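You operate a simulated robot arm through the tools that you are given. There is no shell and no other tool.

You run a simulated robot arm. Do the job below in one go: nothing can be reset, and whatever is moved stays where it is left.

Task
Wind a closed ring on the 56 mm mandrel in the black holder with the roll brake at MEDIUM.
Fine: yellow slider as the white card says, blue lever HELD, orange lever ON; crank the handwheel back to its start after.

It is judged by the outcome, as a careful person would: the job done as asked, and still so three seconds after it is handed in. It fails if anything else is knocked over, pushed out of place, dropped, spilled or broken.

Robot
A 7-joint arm with a two-finger gripper on a trunk, on a base that drives. Base frame: it is fixed to the floor where the robot stands at the start and does not move with it; the origin is under the middle of the robot, x ahead of it, y to its left, z up. Units: mm, degrees, N and s.
With the tool pointing down near the work surface it reaches from about 140 to 700 mm from the robot's upright axis, wherever it stands. Its first joint turns from -166.0 to 166.0 degrees. Places, roughly: blue lever [-1900, -1700, 900]; orange lever [-1700, -1700, 900]; roll brake knob [-1700, -1400, 1000]; short mandrel [-2500, -1500, 1000]; white card [-2250, -1750, 750]. Payload 2.94 kg.
The tool frame sits at the grasp point between the pads (the TCP): z along the fingers, y along the line on which they close. The tips reach 30 mm beyond it. The gripper opens to 138 mm. The gripper's body begins 109 mm behind the TCP.
Orientation is told as [roll, pitch, yaw] about the base's x, y, z axes, in that order, counted from this pose: with the fingers straight down and closing along the base's y, the tool's x points along the base's -x, its y along +y and its z along -z.

Tools
- The arm moves only by the tool servo_tool. Its argument "steps" is a list of rows, each an object (a shift or turn left out is 0, a gripper value left out holds the last) with "delta_pos": the shift along the base's x, y, z in units of 300 mm (1.0 is 300 mm), a list of three; "turn": the turn, a rotation vector about the base's x, y, z in units of 120 degrees (1.0 is 120 degrees), a list of three. In form: [{"delta_pos": [tx, ty, tz], "turn": [rx, ry, rz]}, ...]. A call has 1 to 20 rows; each row is the pose to reach, as a shift and turn from the pose commanded when the call began. "jaw" is the opening, from 0 (shut) to 1 (fully open), set as the call begins (left out, the last holds). A call with a number of a shift or a turn outside -1 to 1 is refused whole. Each row takes 0.2 s and may step no farther than 50 mm and 8.6 degrees from the row before; otherwise, or with a gripper value out of range, the whole call is refused. A pose out of reach is approached as far as the arm can. The call stops where the force on the tool passes 40 N (or 10 N more than at its start, if that is more) or the arm is blocked; 0.2 s more then pass. The fingers move at their own pace and stop on an object; they squeeze with about 25 N. The grip force told is the motor's: it shows also when the fingers shut on nothing. Time passes only in rows, and 0.2 s behind the last, so rows that repeat a pose let the fingers close. The reply holds the time, the measured pose of the TCP, the force on the tool along the base axes, the opening and the grip force, in the units named above and with some noise, with the torque about the TCP (base axes, N m) and any sound that the robot's microphone picked up, and new pictures: "pictures" is both (left out), scene, wrist or none.
- Cameras (640 x 400 px; columns grow to the right, rows downward): "scene" is now at [5.2, 121.1, 1490.1]; the picture's right is [-0.16, -0.99, 0.00], its down [-0.44, 0.07, -0.90] and it looks along [0.89, -0.14, -0.44] (base axes); focal length 281 px, centre (320, 200). "wrist" rides on the gripper at [71, 19, -146] in the tool frame; the picture's right is [-0.26, 0.97, 0.00], its down [-0.85, -0.23, -0.48] and it looks along [-0.46, -0.12, 0.88] (tool axes); focal length 280 px, centre (320, 200). There is no depth. A picture from a camera that has moved, and an enlarged one, comes with that camera's place and axes in the base frame and with its lens. The place of the scene camera against the robot may be out by one fixed shift of up to 18 mm in any direction.
- slide_trunk(by): slides the trunk up (or, below 0, down) by that many mm; the arm and the scene camera ride with it, the base frame stays. It gives what a move gives, with no picture.
- steer(legs): drives the robot by 1 to 6 legs, each [ahead, left, turn to the left] in mm, mm and degrees, along the robot's own axes; the way and the turn of a leg run together, so that a leg with both is an arc; at most 1500 mm and 180 degrees a leg. The arm and the cameras ride along, it lands a little off, and it stops where it bumps. It gives what a move gives, and a new picture of the scene camera.
- aim_head(pan, tilt): turns the head with the scene camera to pan (to the left, within 86 degrees either way) and tilt (down, from -29 to 69), counted from straight ahead of the robot. It gives what a move gives, and a new picture of the scene camera.
- zoom(camera, box): a new picture of the part [left, top, right, bottom] of that camera's present view, enlarged. No time passes.
- close_job(): hands the job in; it is judged then, once.

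Places have to be worked out from the pictures, the camera data and where the tool is seen. Open the gripper and draw the arm clear of the work before you hand the job in, unless the task says otherwise.

The tools are called after ">>>" as name(argument=value, ...) on one line, values as JSON. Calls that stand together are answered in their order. servo_tool: Moves the arm, as the interface text tells. Its arguments: {"type":"object","properties":{"steps":{"type":"array"},"jaw":{"type":"number"},"pictures":{"type":"string","enum":["both","scene","wrist","none"]}},"required":["steps"]} The other tools are called the same way: slide_trunk (by) slides the trunk up or down; steer (legs) drives the base; aim_head (pan, tilt) turns the head that bears the scene camera; zoom (camera, box) takes an enlarged picture of a part of a camera's view; close_job () hands the job in.

At the start:

```text
clock: 0.0
tcp_pos: [465.3, -23.1, 1224.6]
ee_rot: [0.0, 0.0, 0.0]
ft_force: [0.4, 0.6, 0.6]
moment: [0.0, -0.02, 0.04]
finger_gap: 137.9
grip_force: 0.0
trunk travel left (down, up): [-300.0, 154.0]
robot x, y, heading: [-5.1, 2.5, 0.0]
head pan, tilt: [-9.0, 26.2]
```

scene: 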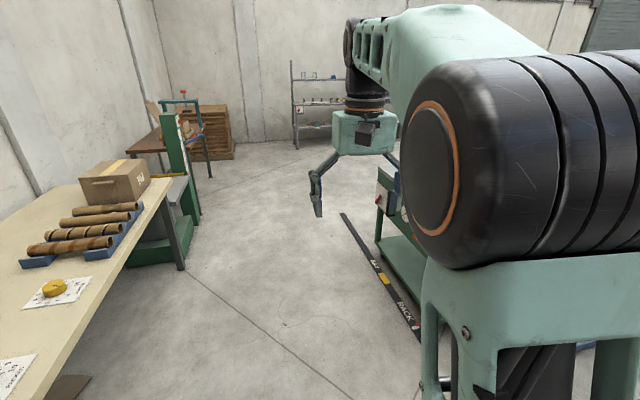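
wrist: 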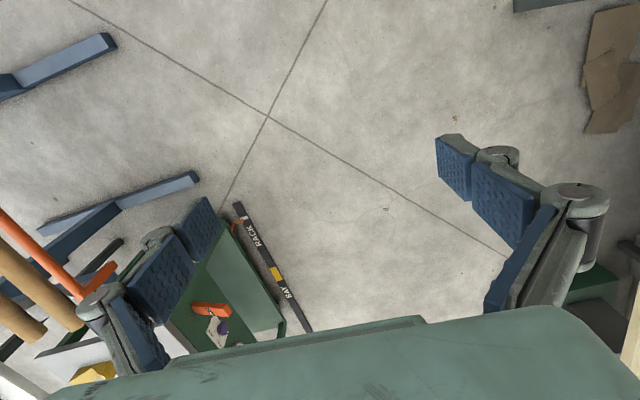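

I can see a table to the left and a machine to the right, but the named places lie behind and to the right. I'll look around with the head before I move anything.

>>> aim_head(pan=-80, tilt=25)

>>> aim_head(pan=80, tilt=25)

```text
clock: 1.4
tcp_pos: [465.1, -23.3, 1224.2]
ee_rot: [0.0, 0.0, 0.0]
ft_force: [0.1, 0.3, -0.7]
moment: [-0.01, 0.01, -0.01]
finger_gap: 137.9
grip_force: 0.0
trunk travel left (down, up): [-300.0, 154.0]
robot x, y, heading: [-0.2, 1.5, 0.1]
head pan, tilt: [-80.0, 25.0]
camera scene: at [-69.4, 44.7, 1492.0], right [-0.98, -0.17, 0.0], down [-0.07, 0.42, -0.91], along [0.16, -0.89, -0.42], focal length 281 px, centre (320, 200)
```

scene: 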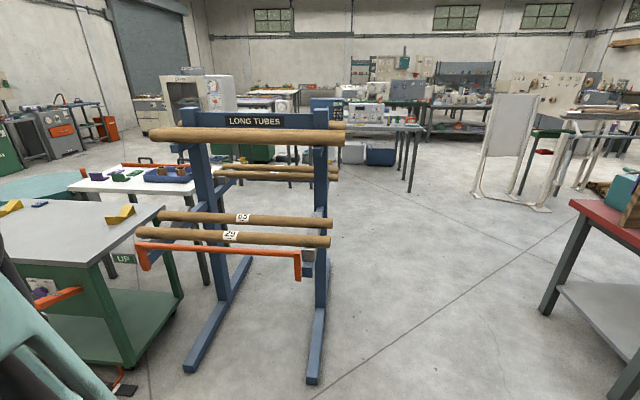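

```text
clock: 3.9
tcp_pos: [464.0, -23.8, 1225.0]
ee_rot: [0.0, 0.0, 0.0]
ft_force: [0.6, 0.3, 0.4]
moment: [0.0, -0.01, 0.0]
finger_gap: 138.2
grip_force: 0.2
trunk travel left (down, up): [-300.0, 154.0]
robot x, y, heading: [3.9, -0.3, 0.0]
head pan, tilt: [80.0, 25.0]
camera scene: at [-69.5, 226.1, 1492.0], right [0.98, -0.17, 0.0], down [-0.07, -0.42, -0.91], along [0.16, 0.89, -0.42], focal length 281 px, centre (320, 200)
```

scene: 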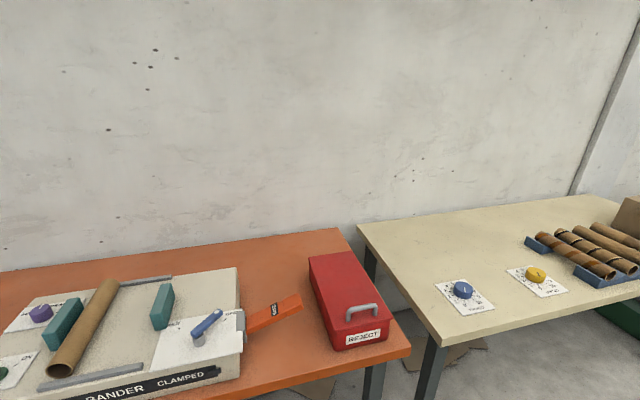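

The targets are behind and to the right, so I'll turn the robot right in place. The swing stays about 600 mm from its axis, and the space around it looks free.

>>> steer(legs=[[0, 0, -130]])

>>> aim_head(pan=0, tilt=20)

>>> aim_head(pan=-40, tilt=20)

>>> aim_head(pan=40, tilt=20)

```text
clock: 9.8
tcp_pos: [-327.7, -329.9, 1224.4]
ee_rot: [0.0, 0.1, -132.0]
ft_force: [0.0, 0.1, -1.4]
moment: [0.0, -0.03, 0.01]
finger_gap: 137.8
grip_force: 0.0
trunk travel left (down, up): [-300.0, 154.0]
robot x, y, heading: [2.2, -0.8, -132.3]
head pan, tilt: [80.0, 25.0]
camera scene: at [204.9, -103.3, 1492.0], right [-0.79, -0.61, 0.0], down [-0.26, 0.33, -0.91], along [0.56, -0.71, -0.42], focal length 281 px, centre (320, 200)
```

scene: 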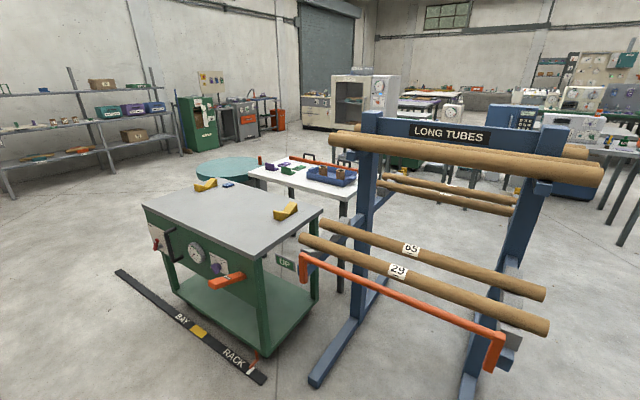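

```text
clock: 11.3
tcp_pos: [-328.7, -329.4, 1224.9]
ee_rot: [0.0, 0.1, -132.0]
ft_force: [-0.1, -0.5, 0.4]
moment: [-0.02, -0.07, -0.01]
finger_gap: 137.7
grip_force: 0.0
trunk travel left (down, up): [-300.0, 154.0]
robot x, y, heading: [-2.8, 1.9, -132.2]
head pan, tilt: [0.0, 20.0]
camera scene: at [86.0, -99.8, 1500.1], right [-0.74, 0.67, 0.0], down [0.23, 0.25, -0.94], along [-0.63, -0.7, -0.34], focal length 281 px, centre (320, 200)
```

scene: 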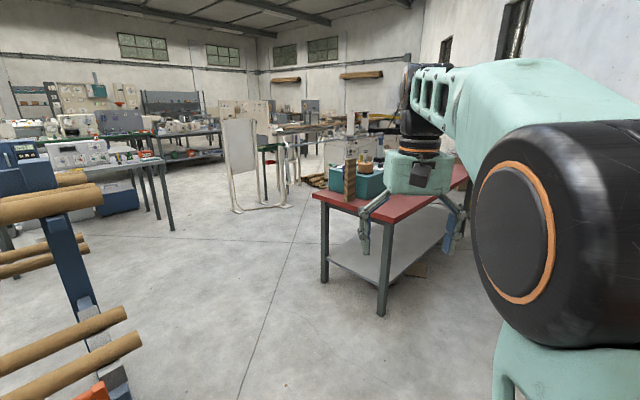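

```text
clock: 12.4
tcp_pos: [-328.3, -329.8, 1225.2]
ee_rot: [0.0, 0.0, -132.0]
ft_force: [-0.3, -0.5, 0.9]
moment: [0.03, 0.03, 0.02]
finger_gap: 138.3
grip_force: 0.1
trunk travel left (down, up): [-300.0, 154.0]
robot x, y, heading: [-1.1, 1.1, -132.3]
head pan, tilt: [-40.0, 20.0]
camera scene: at [56.1, -43.6, 1500.1], right [-0.14, 0.99, 0.0], down [0.34, 0.05, -0.94], along [-0.93, -0.13, -0.34], focal length 281 px, centre (320, 200)
```

scene: 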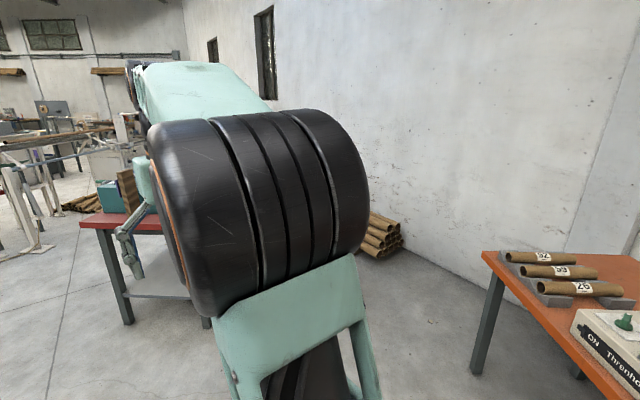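

```text
clock: 13.9
tcp_pos: [-328.3, -329.2, 1224.7]
ee_rot: [0.1, 0.0, -132.0]
ft_force: [-0.8, 0.3, 0.6]
moment: [0.01, -0.03, 0.0]
finger_gap: 137.9
grip_force: 0.1
trunk travel left (down, up): [-300.0, 154.0]
robot x, y, heading: [3.8, 0.4, -131.9]
head pan, tilt: [40.0, 20.0]
camera scene: at [144.9, -123.7, 1500.1], right [-1.0, 0.04, 0.0], down [0.01, 0.34, -0.94], along [-0.03, -0.94, -0.34], focal length 281 px, centre (320, 200)
```

scene: 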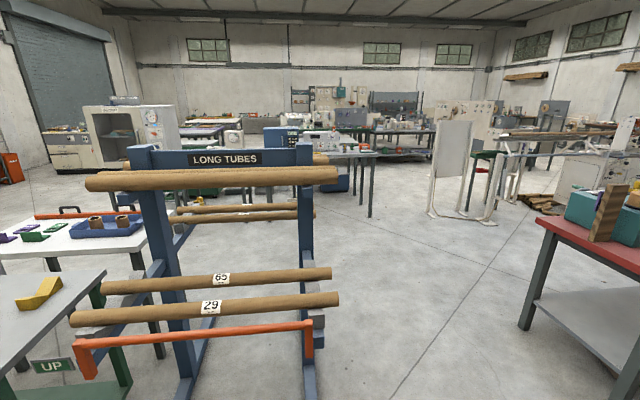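

The red table near (-1350, -1000) to (-1310, -1600) seems to be on the line to the targets. I'll zoom in on it to see what it holds.

>>> aim_head(pan=10, tilt=15)

>>> zoom(camera="scene", box=[220, 100, 480, 260])

```text
clock: 14.8
tcp_pos: [-328.4, -329.7, 1224.8]
ee_rot: [0.0, 0.0, -132.0]
ft_force: [1.0, 0.3, 0.0]
moment: [0.03, -0.02, 0.0]
finger_gap: 137.8
grip_force: 0.2
trunk travel left (down, up): [-300.0, 154.0]
robot x, y, heading: [0.8, -3.2, -132.3]
head pan, tilt: [10.0, 15.0]
camera scene: at [98.8, -109.9, 1508.2], right [-0.85, 0.53, 0.0], down [0.14, 0.22, -0.97], along [-0.51, -0.82, -0.26], focal length 281 px, centre (320, 200)
```

scene: 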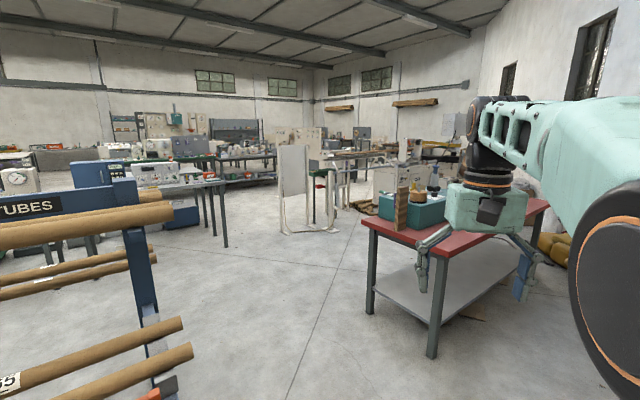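

```text
2.46 times, centred on (350, 180) of scene
camera zoom: at [98.8, -109.9, 1508.2], right [-0.85, 0.53, 0.0], down [0.14, 0.22, -0.97], along [-0.51, -0.82, -0.26], focal length 692 px, centre (246, 249)
```

zoom: 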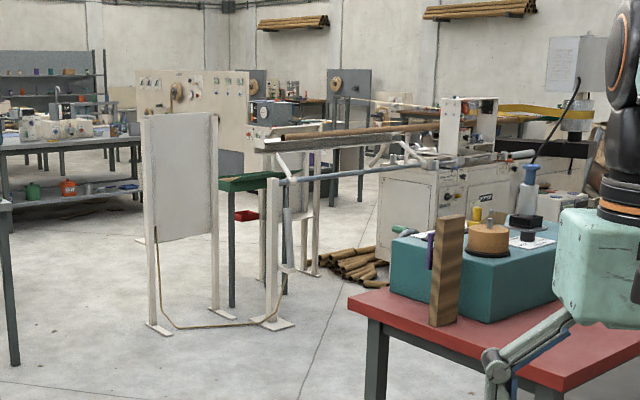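

The red table seems to carry the equipment: it spans about x -1350 to -3200 and y -1780 to -1000, with its top near z 730. The controls lie at its -y side, so I'll drive between the rack and the table to the aisle on that side.

>>> steer(legs=[[1104, 119, 0]])

>>> aim_head(pan=0, tilt=25)

```text
clock: 20.5
tcp_pos: [-972.6, -1229.9, 1224.1]
ee_rot: [0.0, 0.1, -131.7]
ft_force: [0.2, 0.6, -0.8]
moment: [0.02, -0.01, 0.01]
finger_gap: 138.0
grip_force: 0.0
trunk travel left (down, up): [-300.0, 154.0]
robot x, y, heading: [-645.0, -899.5, -131.6]
head pan, tilt: [10.0, 15.0]
camera scene: at [-545.7, -1006.5, 1508.2], right [-0.85, 0.53, 0.0], down [0.14, 0.22, -0.97], along [-0.51, -0.82, -0.26], focal length 281 px, centre (320, 200)
```

scene: 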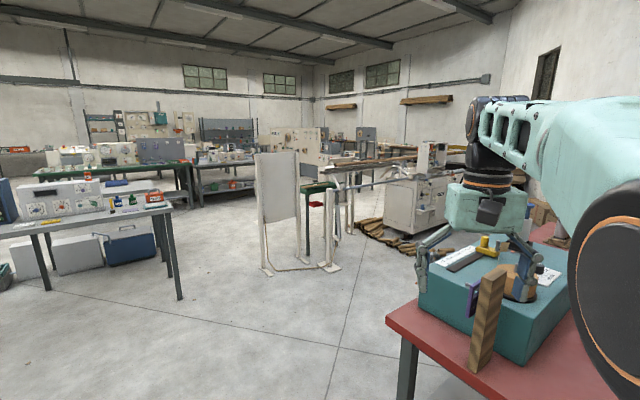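

```text
clock: 21.2
tcp_pos: [-971.3, -1228.8, 1224.8]
ee_rot: [0.0, 0.0, -131.8]
ft_force: [-0.4, 0.1, -0.3]
moment: [0.01, 0.01, 0.02]
finger_gap: 138.1
grip_force: 0.1
trunk travel left (down, up): [-300.0, 154.0]
robot x, y, heading: [-646.7, -898.6, -131.6]
head pan, tilt: [0.0, 25.0]
camera scene: at [-557.8, -995.8, 1492.1], right [-0.75, 0.66, 0.0], down [0.28, 0.32, -0.91], along [-0.6, -0.68, -0.42], focal length 281 px, centre (320, 200)
```

scene: 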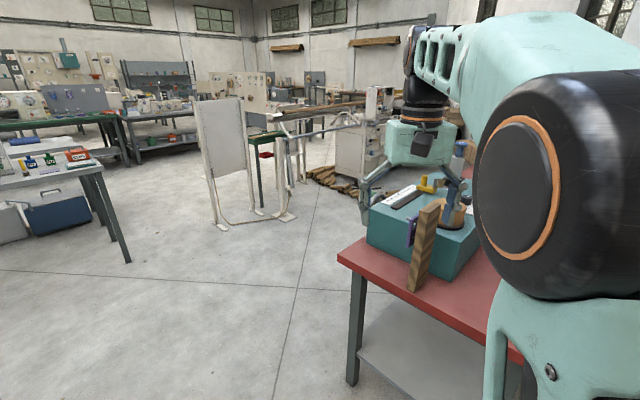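

The way to the aisle is clear, so I'll drive along to about (-750, -2250) and then turn right to look at the table's front.

>>> steer(legs=[[1070, 829, 0], [0, 0, -70]])

>>> aim_head(pan=-20, tilt=30)

>>> aim_head(pan=20, tilt=30)

```text
clock: 31.9
tcp_pos: [-1157.6, -2053.4, 1224.1]
ee_rot: [0.0, 0.1, 158.8]
ft_force: [0.6, 0.4, 0.6]
moment: [0.03, -0.01, -0.02]
finger_gap: 138.1
grip_force: 0.1
trunk travel left (down, up): [-300.0, 154.0]
robot x, y, heading: [-732.5, -2241.6, 158.9]
head pan, tilt: [0.0, 25.0]
camera scene: at [-798.5, -2364.3, 1492.0], right [0.36, 0.93, 0.0], down [0.39, -0.15, -0.91], along [-0.84, 0.33, -0.42], focal length 281 px, centre (320, 200)
```

scene: 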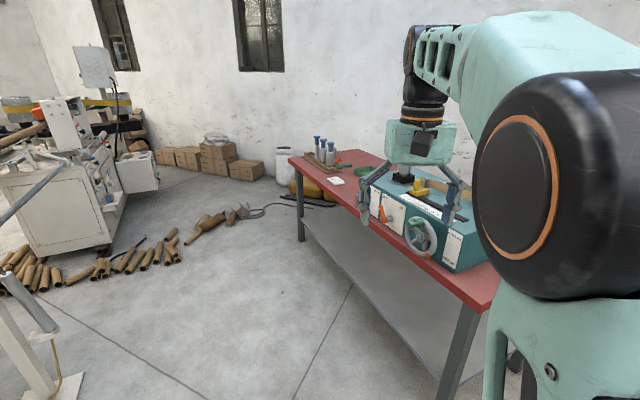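

```text
clock: 32.7
tcp_pos: [-1157.6, -2053.7, 1224.0]
ee_rot: [0.1, 0.0, 158.8]
ft_force: [0.7, -0.1, -0.1]
moment: [-0.03, -0.02, 0.01]
finger_gap: 137.9
grip_force: 0.1
trunk travel left (down, up): [-300.0, 154.0]
robot x, y, heading: [-734.8, -2243.8, 158.8]
head pan, tilt: [-20.0, 30.0]
camera scene: at [-780.7, -2338.1, 1484.0], right [0.66, 0.75, 0.0], down [0.38, -0.33, -0.87], along [-0.65, 0.57, -0.5], focal length 281 px, centre (320, 200)
```

scene: 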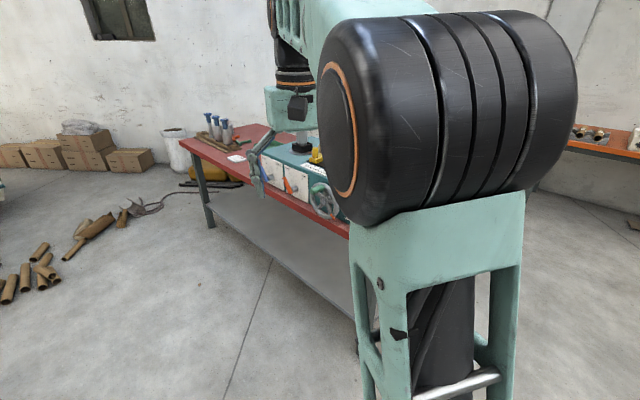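

```text
clock: 33.8
tcp_pos: [-1157.3, -2054.7, 1223.2]
ee_rot: [0.0, 0.0, 158.8]
ft_force: [0.0, 0.3, 0.0]
moment: [0.01, 0.01, -0.01]
finger_gap: 138.0
grip_force: 0.0
trunk travel left (down, up): [-300.0, 154.0]
robot x, y, heading: [-731.4, -2241.8, 158.6]
head pan, tilt: [20.0, 30.0]
camera scene: at [-803.0, -2395.7, 1484.0], right [0.02, 1.0, 0.0], down [0.5, -0.01, -0.87], along [-0.87, 0.02, -0.5], focal length 281 px, centre (320, 200)
```

scene: 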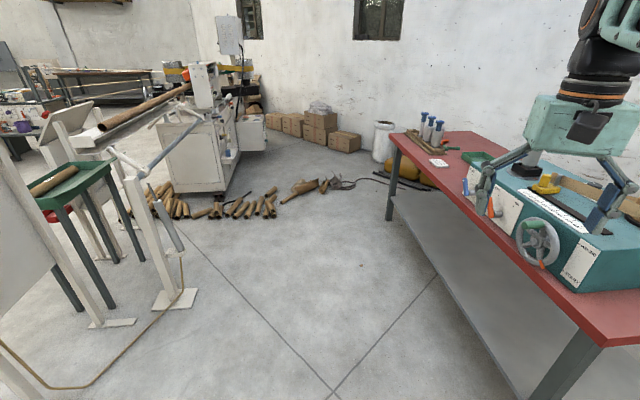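

The winder is the teal box on the red table: handwheel and levers on its -y face, slider and card holder on top. I'll drive in front of it and turn to face +y.

>>> steer(legs=[[917, 452, 0], [0, 0, -69]])

>>> aim_head(pan=0, tilt=40)

>>> zoom(camera="wrist", box=[0, 0, 640, 400])

```text
clock: 42.1
tcp_pos: [-1721.7, -1864.6, 1224.4]
ee_rot: [0.0, 0.0, 89.0]
ft_force: [0.0, -0.2, 0.6]
moment: [0.0, -0.01, 0.0]
finger_gap: 138.3
grip_force: 0.1
trunk travel left (down, up): [-300.0, 154.0]
robot x, y, heading: [-1752.4, -2326.5, 89.3]
head pan, tilt: [20.0, 30.0]
camera scene: at [-1924.3, -2320.4, 1484.0], right [0.95, 0.33, 0.0], down [0.16, -0.47, -0.87], along [-0.28, 0.82, -0.5], focal length 281 px, centre (320, 200)
```

scene: 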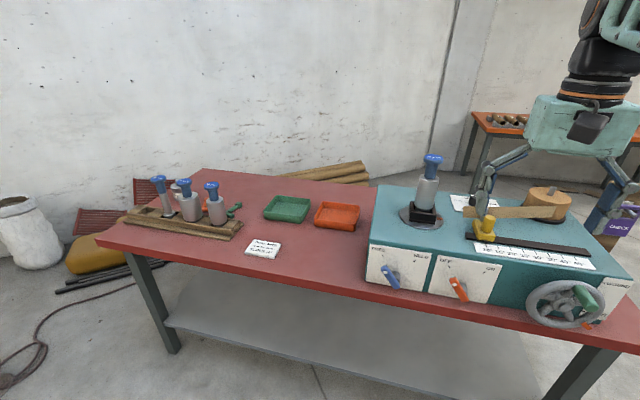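

```text
clock: 42.9
tcp_pos: [-1721.6, -1864.9, 1224.3]
ee_rot: [0.0, 0.0, 88.9]
ft_force: [0.6, -0.4, 0.2]
moment: [-0.01, 0.03, 0.0]
finger_gap: 137.9
grip_force: 0.0
trunk travel left (down, up): [-300.0, 154.0]
robot x, y, heading: [-1753.7, -2329.8, 88.8]
head pan, tilt: [0.0, 40.0]
camera scene: at [-1893.4, -2321.0, 1468.7], right [1.0, -0.02, 0.0], down [-0.01, -0.64, -0.77], along [0.01, 0.77, -0.64], focal length 281 px, centre (320, 200)
```

scene: 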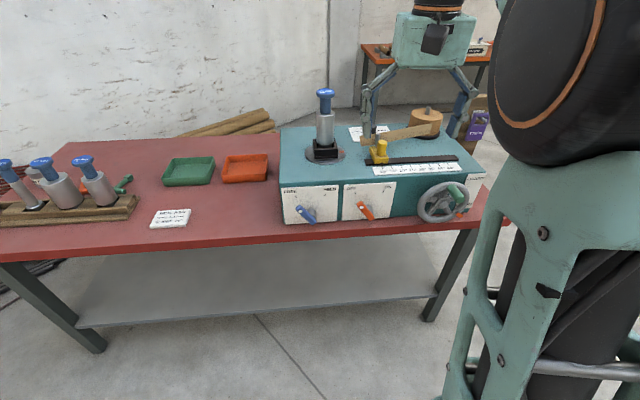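

```text
1.00 times, centred on (320, 200) of wrist (not enlarged: the box is as wide or as high as the picture)
camera zoom: at [-1742.5, -1935.8, 1370.4], right [-0.96, 0.28, 0.0], down [0.25, 0.84, 0.48], along [0.13, 0.46, -0.88], focal length 280 px, centre (320, 200)
```

zoom: 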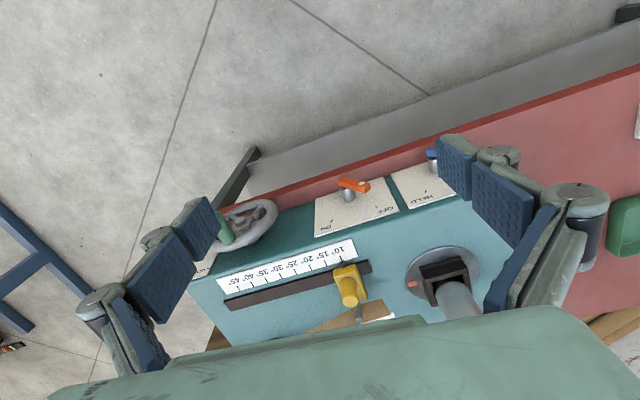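

The winder, the card, the mandrel rack and the trays are all in view. I'll zoom in on each to read it.

>>> zoom(camera="scene", box=[130, 195, 210, 245])

>>> zoom(camera="scene", box=[270, 80, 390, 155])

>>> zoom(camera="scene", box=[270, 140, 390, 230])

>>> zoom(camera="scene", box=[370, 90, 500, 230])

>>> zoom(camera="scene", box=[0, 140, 150, 235])

```text
8.00 times, centred on (170, 220) of scene
camera zoom: at [-1893.4, -2321.0, 1468.7], right [1.0, -0.02, 0.0], down [-0.01, -0.64, -0.77], along [0.01, 0.77, -0.64], focal length 2248 px, centre (1520, 40)
```

zoom: 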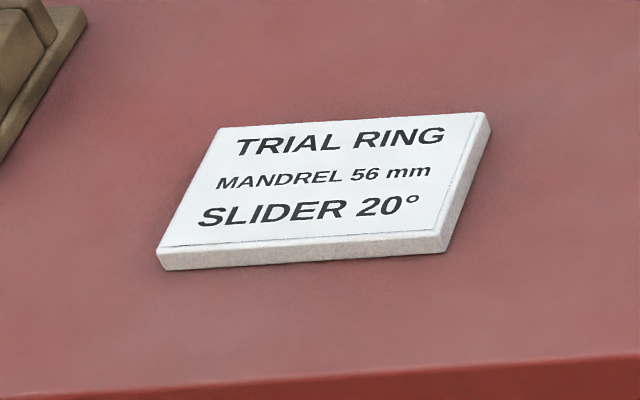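

```text
5.33 times, centred on (330, 118) of scene
camera zoom: at [-1893.4, -2321.0, 1468.7], right [1.0, -0.02, 0.0], down [-0.01, -0.64, -0.77], along [0.01, 0.77, -0.64], focal length 1498 px, centre (267, 640)
```

zoom: 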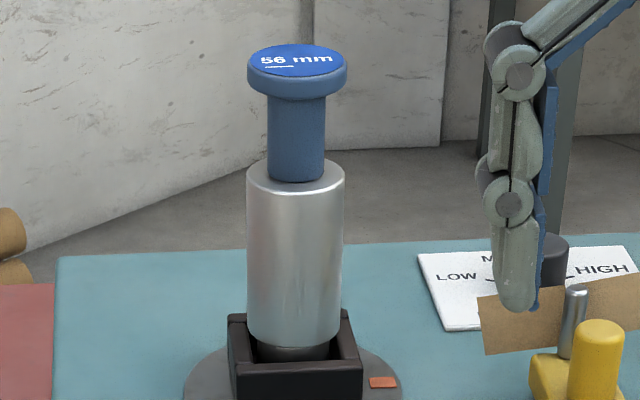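

```text
4.44 times, centred on (330, 185) of scene
camera zoom: at [-1893.4, -2321.0, 1468.7], right [1.0, -0.02, 0.0], down [-0.01, -0.64, -0.77], along [0.01, 0.77, -0.64], focal length 1249 px, centre (276, 267)
```

zoom: 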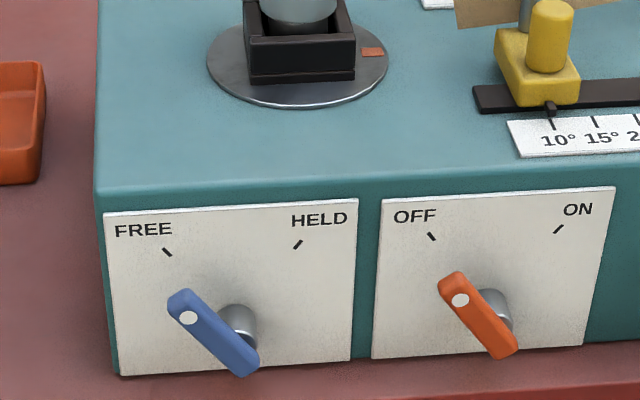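

```text
2.86 times, centred on (435, 160) of scene
camera zoom: at [-1893.4, -2321.0, 1468.7], right [1.0, -0.02, 0.0], down [-0.01, -0.64, -0.77], along [0.01, 0.77, -0.64], focal length 803 px, centre (-9, 314)
```

zoom: 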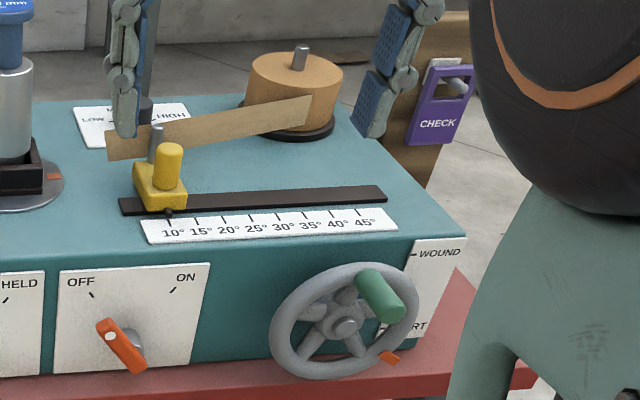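

```text
4.21 times, centred on (75, 188) of scene
camera zoom: at [-1893.4, -2321.0, 1468.7], right [1.0, -0.02, 0.0], down [-0.01, -0.64, -0.77], along [0.01, 0.77, -0.64], focal length 1183 px, centre (1352, 253)
```

zoom: 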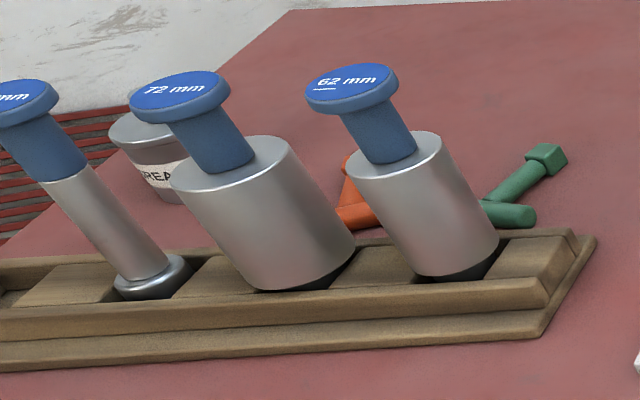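

The card says slider 20°, and the mandrel already in the black holder is labelled 56 mm. Next I'll check the wheel, the knob and the tape path more closely.

>>> zoom(camera="scene", box=[405, 160, 501, 230])

>>> zoom(camera="scene", box=[340, 95, 500, 180])

>>> zoom(camera="wrist", box=[180, 130, 480, 330])

```text
5.71 times, centred on (453, 195) of scene
camera zoom: at [-1893.4, -2321.0, 1468.7], right [1.0, -0.02, 0.0], down [-0.01, -0.64, -0.77], along [0.01, 0.77, -0.64], focal length 1605 px, centre (-440, 229)
```

zoom: 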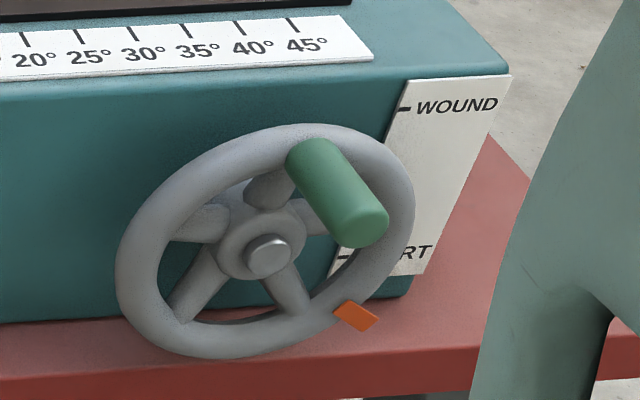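

```text
4.00 times, centred on (420, 138) of scene
camera zoom: at [-1893.4, -2321.0, 1468.7], right [1.0, -0.02, 0.0], down [-0.01, -0.64, -0.77], along [0.01, 0.77, -0.64], focal length 1124 px, centre (-80, 450)
```

zoom: 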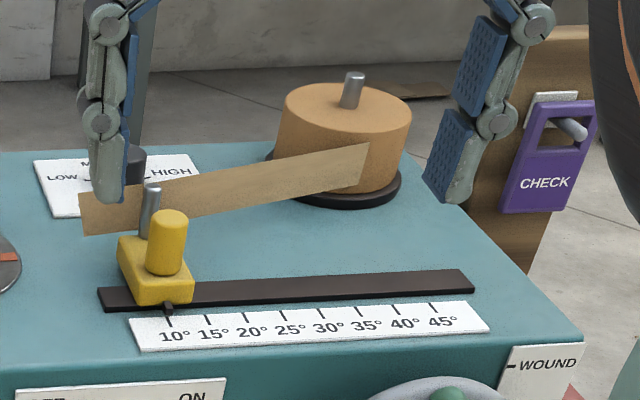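

```text
2.00 times, centred on (330, 230) of wrist
camera zoom: at [-1742.5, -1935.8, 1370.4], right [-0.96, 0.28, 0.0], down [0.25, 0.84, 0.48], along [0.13, 0.46, -0.88], focal length 561 px, centre (300, 140)
```

zoom: 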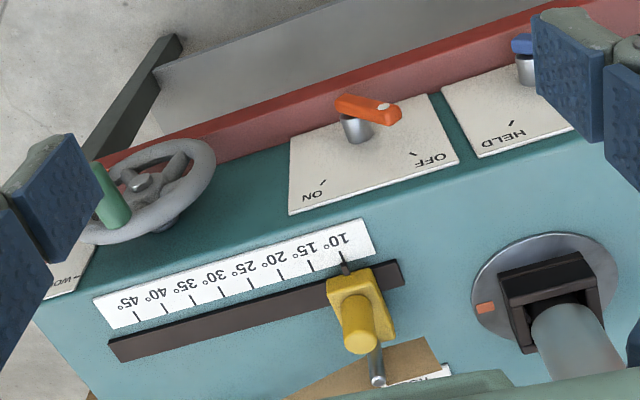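

Triangulating from both cameras puts the orange lever tip near (-1764, -1702, 923), so the table top is about z 860. Before driving closer I'll tilt the head down to see how far the base reaches.

>>> aim_head(pan=0, tilt=69)

>>> aim_head(pan=-30, tilt=69)

```text
clock: 43.9
tcp_pos: [-1722.2, -1864.6, 1224.7]
ee_rot: [0.0, 0.0, 89.0]
ft_force: [0.9, -0.4, 0.5]
moment: [0.02, 0.03, 0.02]
finger_gap: 137.9
grip_force: 0.1
trunk travel left (down, up): [-300.0, 154.0]
robot x, y, heading: [-1751.1, -2327.0, 88.8]
head pan, tilt: [0.0, 68.8]
camera scene: at [-1893.9, -2350.0, 1432.6], right [1.0, -0.02, 0.0], down [-0.02, -0.93, -0.36], along [0.01, 0.36, -0.93], focal length 281 px, centre (320, 200)
```

scene: 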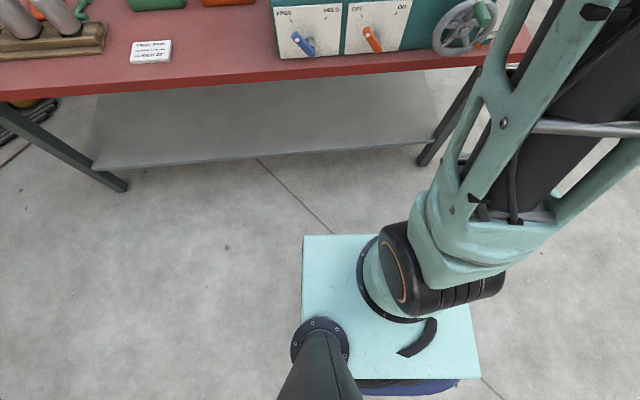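

```text
clock: 44.8
tcp_pos: [-1721.0, -1865.6, 1225.2]
ee_rot: [0.1, -0.1, 89.1]
ft_force: [0.6, 0.0, -0.3]
moment: [-0.03, -0.01, 0.01]
finger_gap: 138.1
grip_force: 0.1
trunk travel left (down, up): [-300.0, 154.0]
robot x, y, heading: [-1752.5, -2331.7, 89.0]
head pan, tilt: [-30.0, 68.8]
camera scene: at [-1866.1, -2358.0, 1432.6], right [0.86, -0.51, 0.0], down [-0.48, -0.8, -0.36], along [0.19, 0.31, -0.93], focal length 281 px, centre (320, 200)
```

scene: 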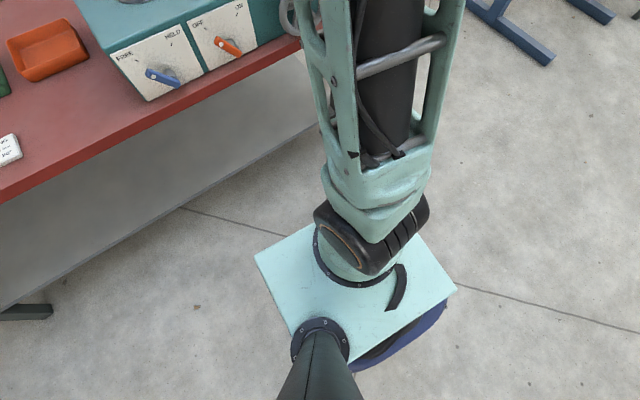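

The base front reaches about 220 mm ahead of the axis, and the table edge is near y -1770. The mandrel cap stands about z 1204 at (-1865, -1531), so I'll raise the arm and shift it right before driving closer.

>>> servo_tool(steps=[{"delta_pos": [0.1, 0, 0.1]}, {"delta_pos": [0.2, 0, 0.2]}, {"delta_pos": [0.3, 0, 0.3]}, {"delta_pos": [0.4, 0, 0.35]}, {"delta_pos": [0.5, 0, 0.4]}, {"delta_pos": [0.6, 0, 0.4]}], pictures="none")

>>> steer(legs=[[200, 0, 0]])

>>> aim_head(pan=0, tilt=45)

```text
clock: 46.2
tcp_pos: [-1589.0, -1887.4, 1322.3]
ee_rot: [-0.1, -0.2, 89.1]
ft_force: [0.8, 0.1, -0.3]
moment: [0.01, 0.04, 0.01]
finger_gap: 138.1
grip_force: 0.0
out of reach, approached as far as the arm can: row 4, 5, 6
trunk travel left (down, up): [-300.0, 154.0]
robot x, y, heading: [-1753.5, -2331.1, 88.9]
head pan, tilt: [-30.0, 68.8]
```

```text
clock: 47.8
tcp_pos: [-1584.2, -1689.0, 1322.7]
ee_rot: [-0.1, -0.2, 89.0]
ft_force: [-0.5, 0.7, -0.3]
moment: [-0.02, 0.0, -0.02]
finger_gap: 138.1
grip_force: 0.1
trunk travel left (down, up): [-300.0, 154.0]
robot x, y, heading: [-1753.4, -2127.9, 88.8]
head pan, tilt: [-30.0, 68.8]
camera scene: at [-1862.5, -2158.2, 1432.6], right [0.86, -0.52, 0.0], down [-0.48, -0.8, -0.36], along [0.19, 0.31, -0.93], focal length 281 px, centre (320, 200)
```

scene: 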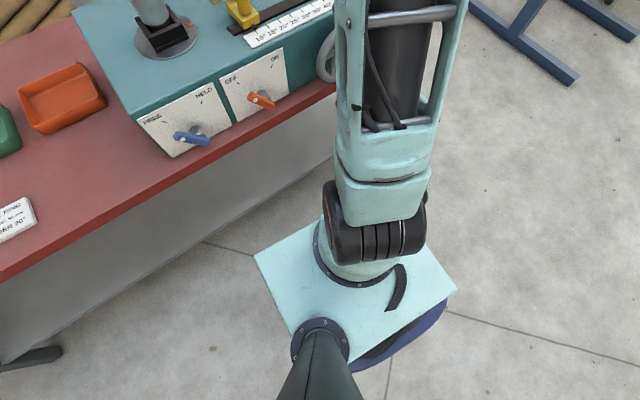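

```text
clock: 48.8
tcp_pos: [-1585.6, -1688.7, 1322.9]
ee_rot: [-0.1, -0.2, 89.0]
ft_force: [0.5, 0.0, 0.4]
moment: [0.01, -0.01, 0.01]
finger_gap: 138.3
grip_force: 0.1
trunk travel left (down, up): [-300.0, 154.0]
robot x, y, heading: [-1751.5, -2131.7, 89.2]
head pan, tilt: [0.0, 45.0]
camera scene: at [-1889.8, -2125.2, 1461.4], right [1.0, -0.02, 0.0], down [-0.01, -0.71, -0.71], along [0.01, 0.71, -0.71], focal length 281 px, centre (320, 200)
```

scene: 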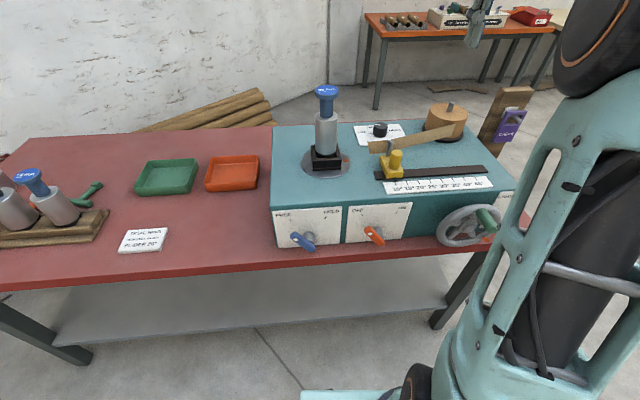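

The robot now stands at (-1752, -2130), and the knob is near (-1704, -1398, 1025). I'll drive 90 mm closer so the knob is in reach, then zoom in on the controls.

>>> steer(legs=[[90, 0, 0]])

>>> zoom(camera="scene", box=[340, 90, 540, 215])

>>> zoom(camera="scene", box=[260, 130, 440, 270])

>>> zoom(camera="wrist", box=[0, 0, 640, 400])

```text
clock: 49.9
tcp_pos: [-1581.8, -1598.7, 1322.8]
ee_rot: [-0.1, -0.3, 88.9]
ft_force: [-0.5, 1.0, 0.7]
moment: [-0.03, -0.03, 0.0]
finger_gap: 137.7
grip_force: 0.0
trunk travel left (down, up): [-300.0, 154.0]
robot x, y, heading: [-1748.5, -2040.9, 89.0]
head pan, tilt: [0.0, 45.0]
camera scene: at [-1888.2, -2034.5, 1461.4], right [1.0, -0.02, 0.0], down [-0.01, -0.71, -0.71], along [0.01, 0.71, -0.71], focal length 281 px, centre (320, 200)
```

scene: 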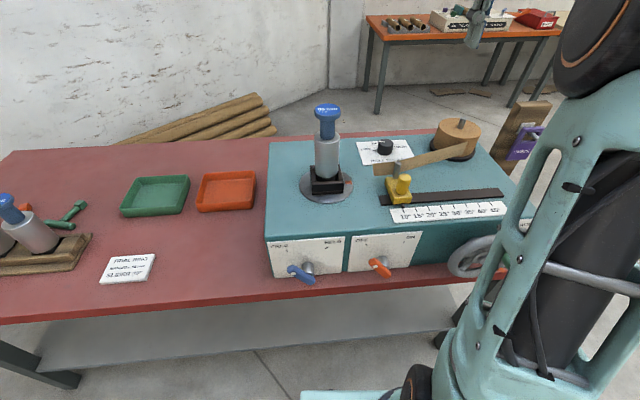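

```text
3.20 times, centred on (440, 152) of scene
camera zoom: at [-1888.2, -2034.5, 1461.4], right [1.0, -0.02, 0.0], down [-0.01, -0.71, -0.71], along [0.01, 0.71, -0.71], focal length 899 px, centre (-64, 352)
```

zoom: 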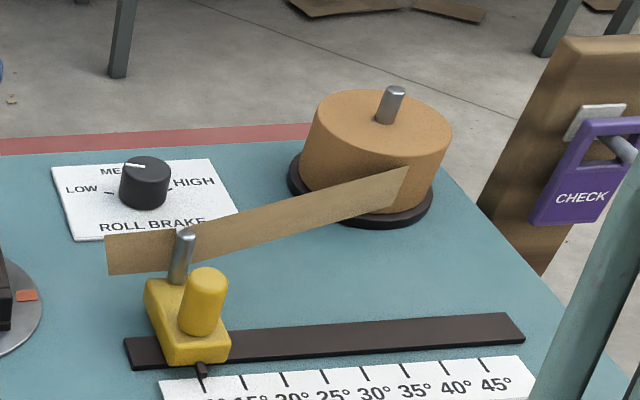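

```text
2.86 times, centred on (350, 200) of scene
camera zoom: at [-1888.2, -2034.5, 1461.4], right [1.0, -0.02, 0.0], down [-0.01, -0.71, -0.71], along [0.01, 0.71, -0.71], focal length 803 px, centre (234, 200)
```

zoom: 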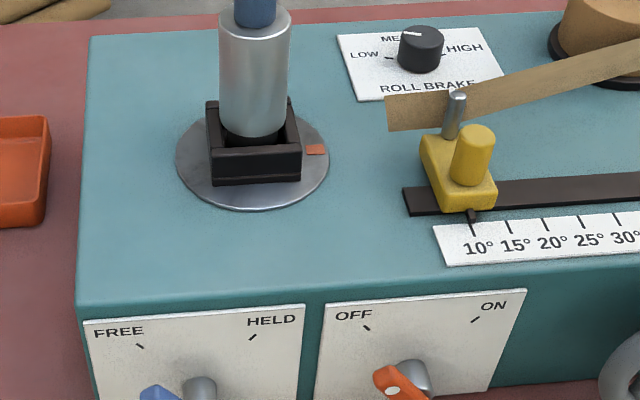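

```text
1.00 times, centred on (320, 200) of wrist (not enlarged: the box is as wide or as high as the picture)
camera zoom: at [-1604.5, -1669.9, 1467.7], right [-0.96, 0.28, 0.0], down [0.24, 0.84, 0.48], along [0.13, 0.46, -0.88], focal length 280 px, centre (320, 200)
```

zoom: 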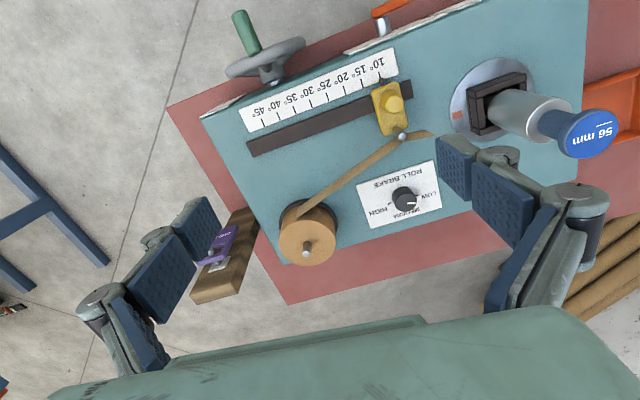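

The strip passes the guide post, and the knob's white line is visible in the wrist view. I'll zoom in to see which mark it points at.

>>> zoom(camera="wrist", box=[350, 150, 450, 240])

>>> zoom(camera="wrist", box=[220, 0, 500, 160])

>>> zoom(camera="scene", box=[290, 100, 370, 210])

```text
4.44 times, centred on (400, 195) of wrist
camera zoom: at [-1604.5, -1669.9, 1467.7], right [-0.96, 0.28, 0.0], down [0.24, 0.84, 0.48], along [0.13, 0.46, -0.88], focal length 1246 px, centre (-36, 222)
```

zoom: 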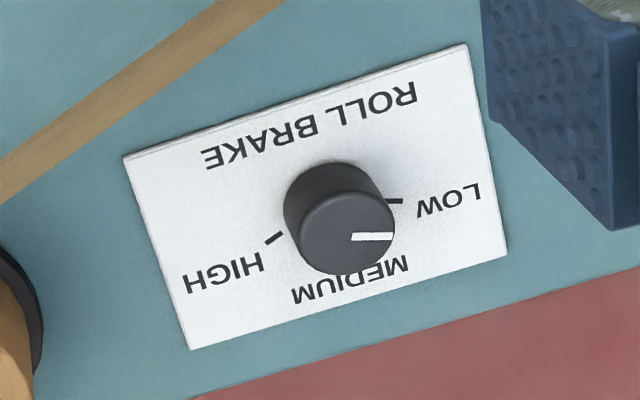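

```text
2.29 times, centred on (360, 80) of wrist
camera zoom: at [-1604.5, -1669.9, 1467.7], right [-0.96, 0.28, 0.0], down [0.24, 0.84, 0.48], along [0.13, 0.46, -0.88], focal length 641 px, centre (229, 474)
```

zoom: 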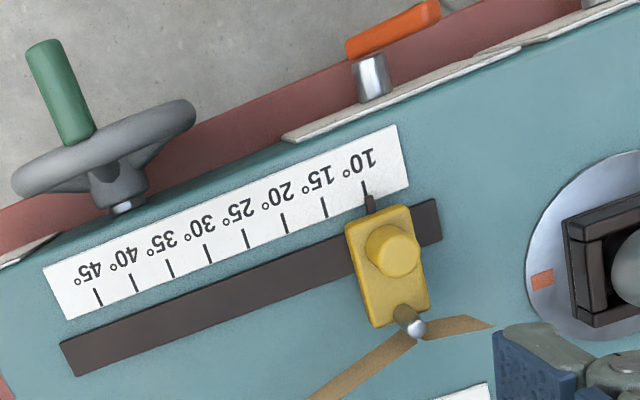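

```text
3.64 times, centred on (330, 155) of scene
camera zoom: at [-1888.2, -2034.5, 1461.4], right [1.0, -0.02, 0.0], down [-0.01, -0.71, -0.71], along [0.01, 0.71, -0.71], focal length 1022 px, centre (284, 364)
```

zoom: 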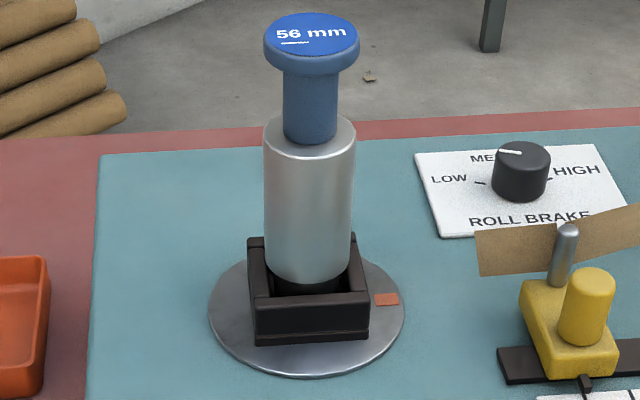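

The wrist view gives knob top centre (-1684, -1396, 1036), pointer at LOW, and slider at 10°. The knob has to turn clockwise by about 75° to MEDIUM. I'll bring the gripper above it with the yaw 30° further left, so the turn stays in a comfortable range.

>>> servo_tool(steps=[{"delta_pos": [-0.05, 0.1, -0.05], "turn": [0, 0, 0.036]}, {"delta_pos": [-0.1, 0.19, -0.1], "turn": [0, 0, 0.071]}, {"delta_pos": [-0.15, 0.29, -0.15], "turn": [0, 0, 0.107]}, {"delta_pos": [-0.2, 0.39, -0.2], "turn": [0, 0, 0.143]}, {"delta_pos": [-0.25, 0.48, -0.25], "turn": [0, 0, 0.179]}, {"delta_pos": [-0.3, 0.58, -0.3], "turn": [0, 0, 0.214]}, {"delta_pos": [-0.342, 0.676, -0.35], "turn": [0, 0, 0.25]}, {"delta_pos": [-0.342, 0.676, -0.45], "turn": [0, 0, 0.25]}, {"delta_pos": [-0.342, 0.676, -0.55], "turn": [0, 0, 0.25]}], jaw=0.6)

```text
clock: 51.9
tcp_pos: [-1686.3, -1394.2, 1155.6]
ee_rot: [0.1, -0.2, 119.0]
ft_force: [0.1, 1.0, -0.8]
moment: [-0.09, 0.0, 0.0]
finger_gap: 83.1
grip_force: 0.1
out of reach, approached as far as the arm can: row 5, 6, 7, 8
trunk travel left (down, up): [-300.0, 154.0]
robot x, y, heading: [-1749.8, -2039.6, 88.8]
head pan, tilt: [0.0, 45.0]
camera scene: at [-1888.0, -2033.3, 1461.4], right [1.0, -0.02, 0.0], down [-0.01, -0.71, -0.71], along [0.01, 0.71, -0.71], focal length 281 px, centre (320, 200)
camera wrist: at [-1669.2, -1467.1, 1301.7], right [-0.97, -0.24, 0.0], down [-0.21, 0.85, 0.48], along [-0.11, 0.46, -0.88], focal length 280 px, centre (320, 200)
```

scene: 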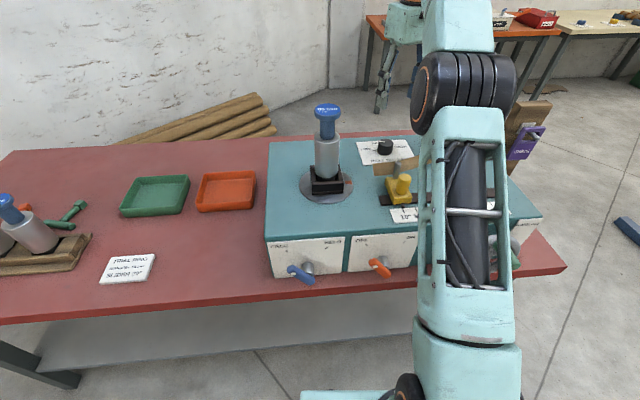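
wrist: 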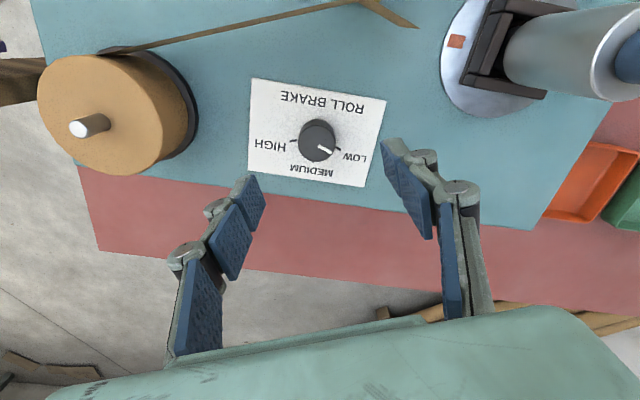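

The knob sits near the image centre line. I'll zoom in to refine its centre and see the tick marks.

>>> zoom(camera="wrist", box=[240, 70, 400, 190])

```text
3.33 times, centred on (320, 130) of wrist
camera zoom: at [-1669.2, -1467.1, 1301.7], right [-0.97, -0.24, 0.0], down [-0.21, 0.85, 0.48], along [-0.11, 0.46, -0.88], focal length 935 px, centre (320, 433)
```

zoom: 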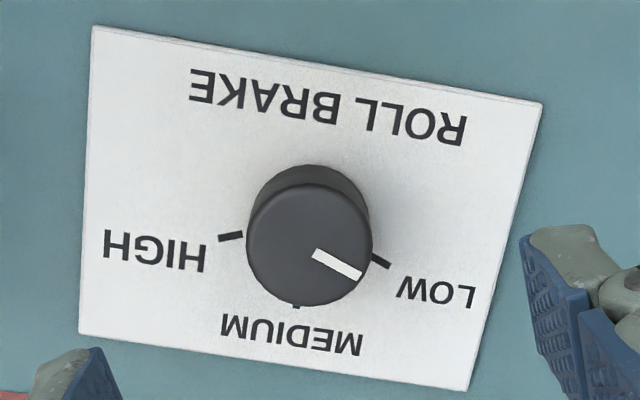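

The knob is about 37 mm wide and centred near (-1685, -1385), its top around z 1025–1035. LOW and HIGH are each about 71° from MEDIUM. I'll open to 65 mm and descend over it.

>>> servo_tool(steps=[{"delta_pos": [0.004, 0.03, -0.1]}, {"delta_pos": [0.004, 0.03, -0.2]}, {"delta_pos": [0.004, 0.03, -0.3]}, {"delta_pos": [0.004, 0.03, -0.34]}, {"delta_pos": [0.004, 0.03, -0.36]}], jaw=0.47)

```text
clock: 53.1
tcp_pos: [-1685.2, -1386.8, 1048.0]
ee_rot: [-0.1, -0.2, 119.0]
ft_force: [-0.3, -0.2, 0.8]
moment: [-0.02, -0.01, -0.01]
finger_gap: 64.8
grip_force: 0.1
trunk travel left (down, up): [-300.0, 154.0]
robot x, y, heading: [-1745.8, -2036.0, 88.9]
head pan, tilt: [0.0, 45.0]
camera scene: at [-1888.2, -2035.1, 1461.4], right [1.0, -0.02, 0.0], down [-0.01, -0.71, -0.71], along [0.01, 0.71, -0.71], focal length 281 px, centre (320, 200)
camera wrist: at [-1668.1, -1459.8, 1195.0], right [-0.97, -0.24, 0.0], down [-0.21, 0.85, 0.48], along [-0.11, 0.47, -0.88], focal length 280 px, centre (320, 200)
```

scene: 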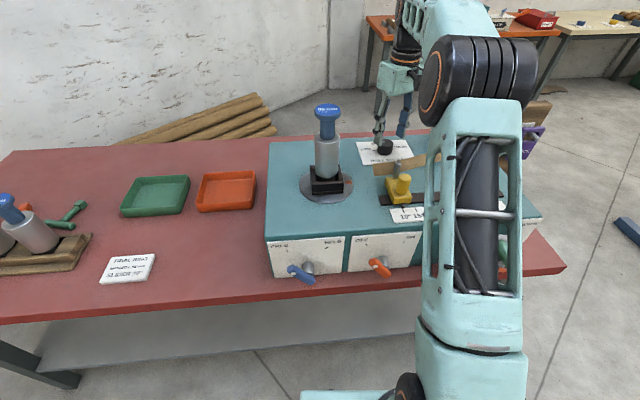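
wrist: 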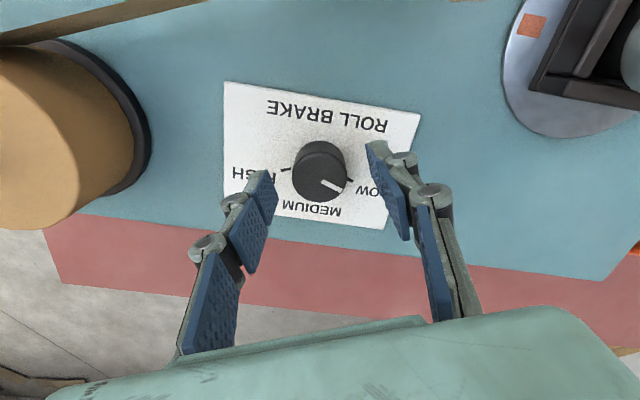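

The knob now triangulates to about (-1686, -1380) with its top near z 1012–1020, lower than I thought. I'll go down another 18 mm with a small y correction and look again.

>>> servo_tool(steps=[{"delta_pos": [-0.003, 0.015, -0.03]}, {"delta_pos": [-0.003, 0.018, -0.06]}])

>>> zoom(camera="wrist", box=[220, 80, 440, 260])

>>> zoom(camera="scene", box=[340, 60, 460, 200])

```text
clock: 53.7
tcp_pos: [-1685.7, -1381.2, 1031.9]
ee_rot: [-0.2, -0.2, 118.9]
ft_force: [-0.5, 0.2, 0.0]
moment: [0.02, -0.02, -0.01]
finger_gap: 64.8
grip_force: 0.0
trunk travel left (down, up): [-300.0, 154.0]
robot x, y, heading: [-1746.1, -2041.4, 88.9]
head pan, tilt: [0.0, 45.0]
camera scene: at [-1888.2, -2035.0, 1461.4], right [1.0, -0.02, 0.0], down [-0.01, -0.71, -0.71], along [0.01, 0.71, -0.71], focal length 281 px, centre (320, 200)
camera wrist: at [-1668.5, -1454.0, 1177.1], right [-0.97, -0.24, 0.0], down [-0.21, 0.85, 0.48], along [-0.11, 0.47, -0.88], focal length 280 px, centre (320, 200)
```

scene: 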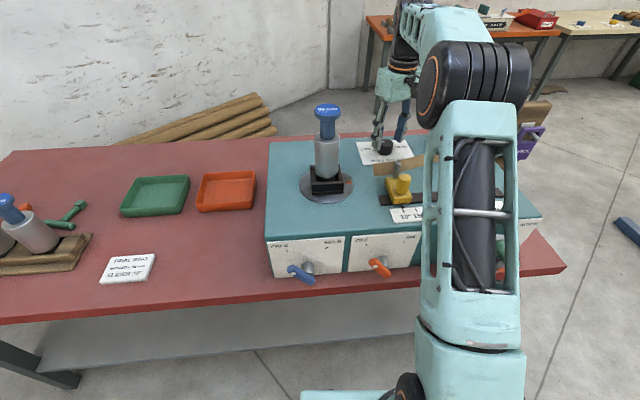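
wrist: 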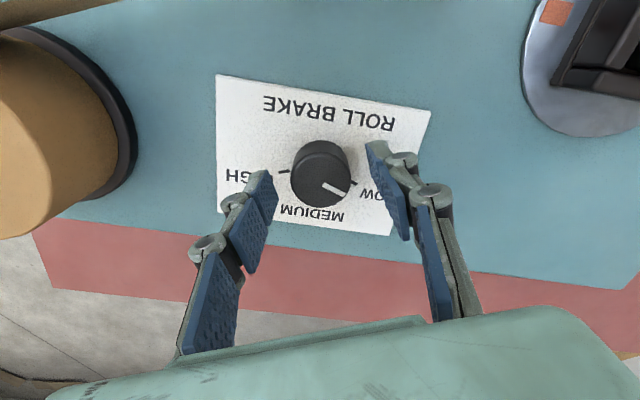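

```text
2.22 times, centred on (330, 170) of wrist
camera zoom: at [-1668.5, -1454.0, 1177.1], right [-0.97, -0.24, 0.0], down [-0.21, 0.85, 0.48], along [-0.11, 0.47, -0.88], focal length 623 px, centre (298, 267)
```

zoom: 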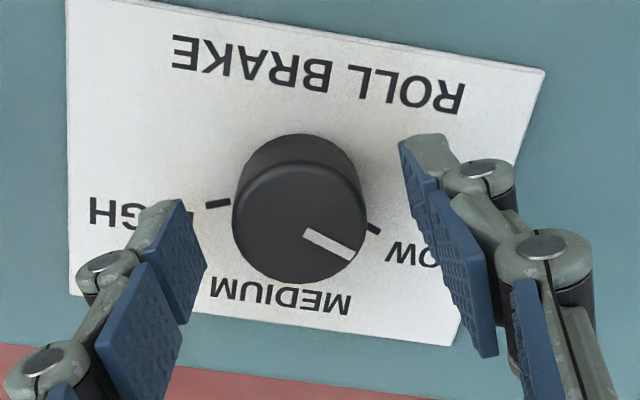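

```text
2.86 times, centred on (400, 130) of scene
camera zoom: at [-1888.2, -2035.0, 1461.4], right [1.0, -0.02, 0.0], down [-0.01, -0.71, -0.71], along [0.01, 0.71, -0.71], focal length 803 px, centre (91, 400)
```

zoom: 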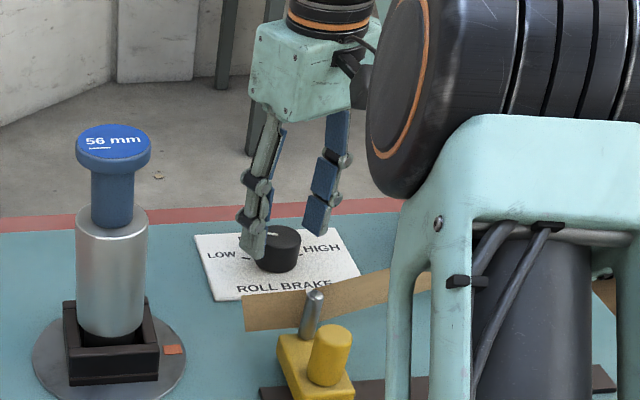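

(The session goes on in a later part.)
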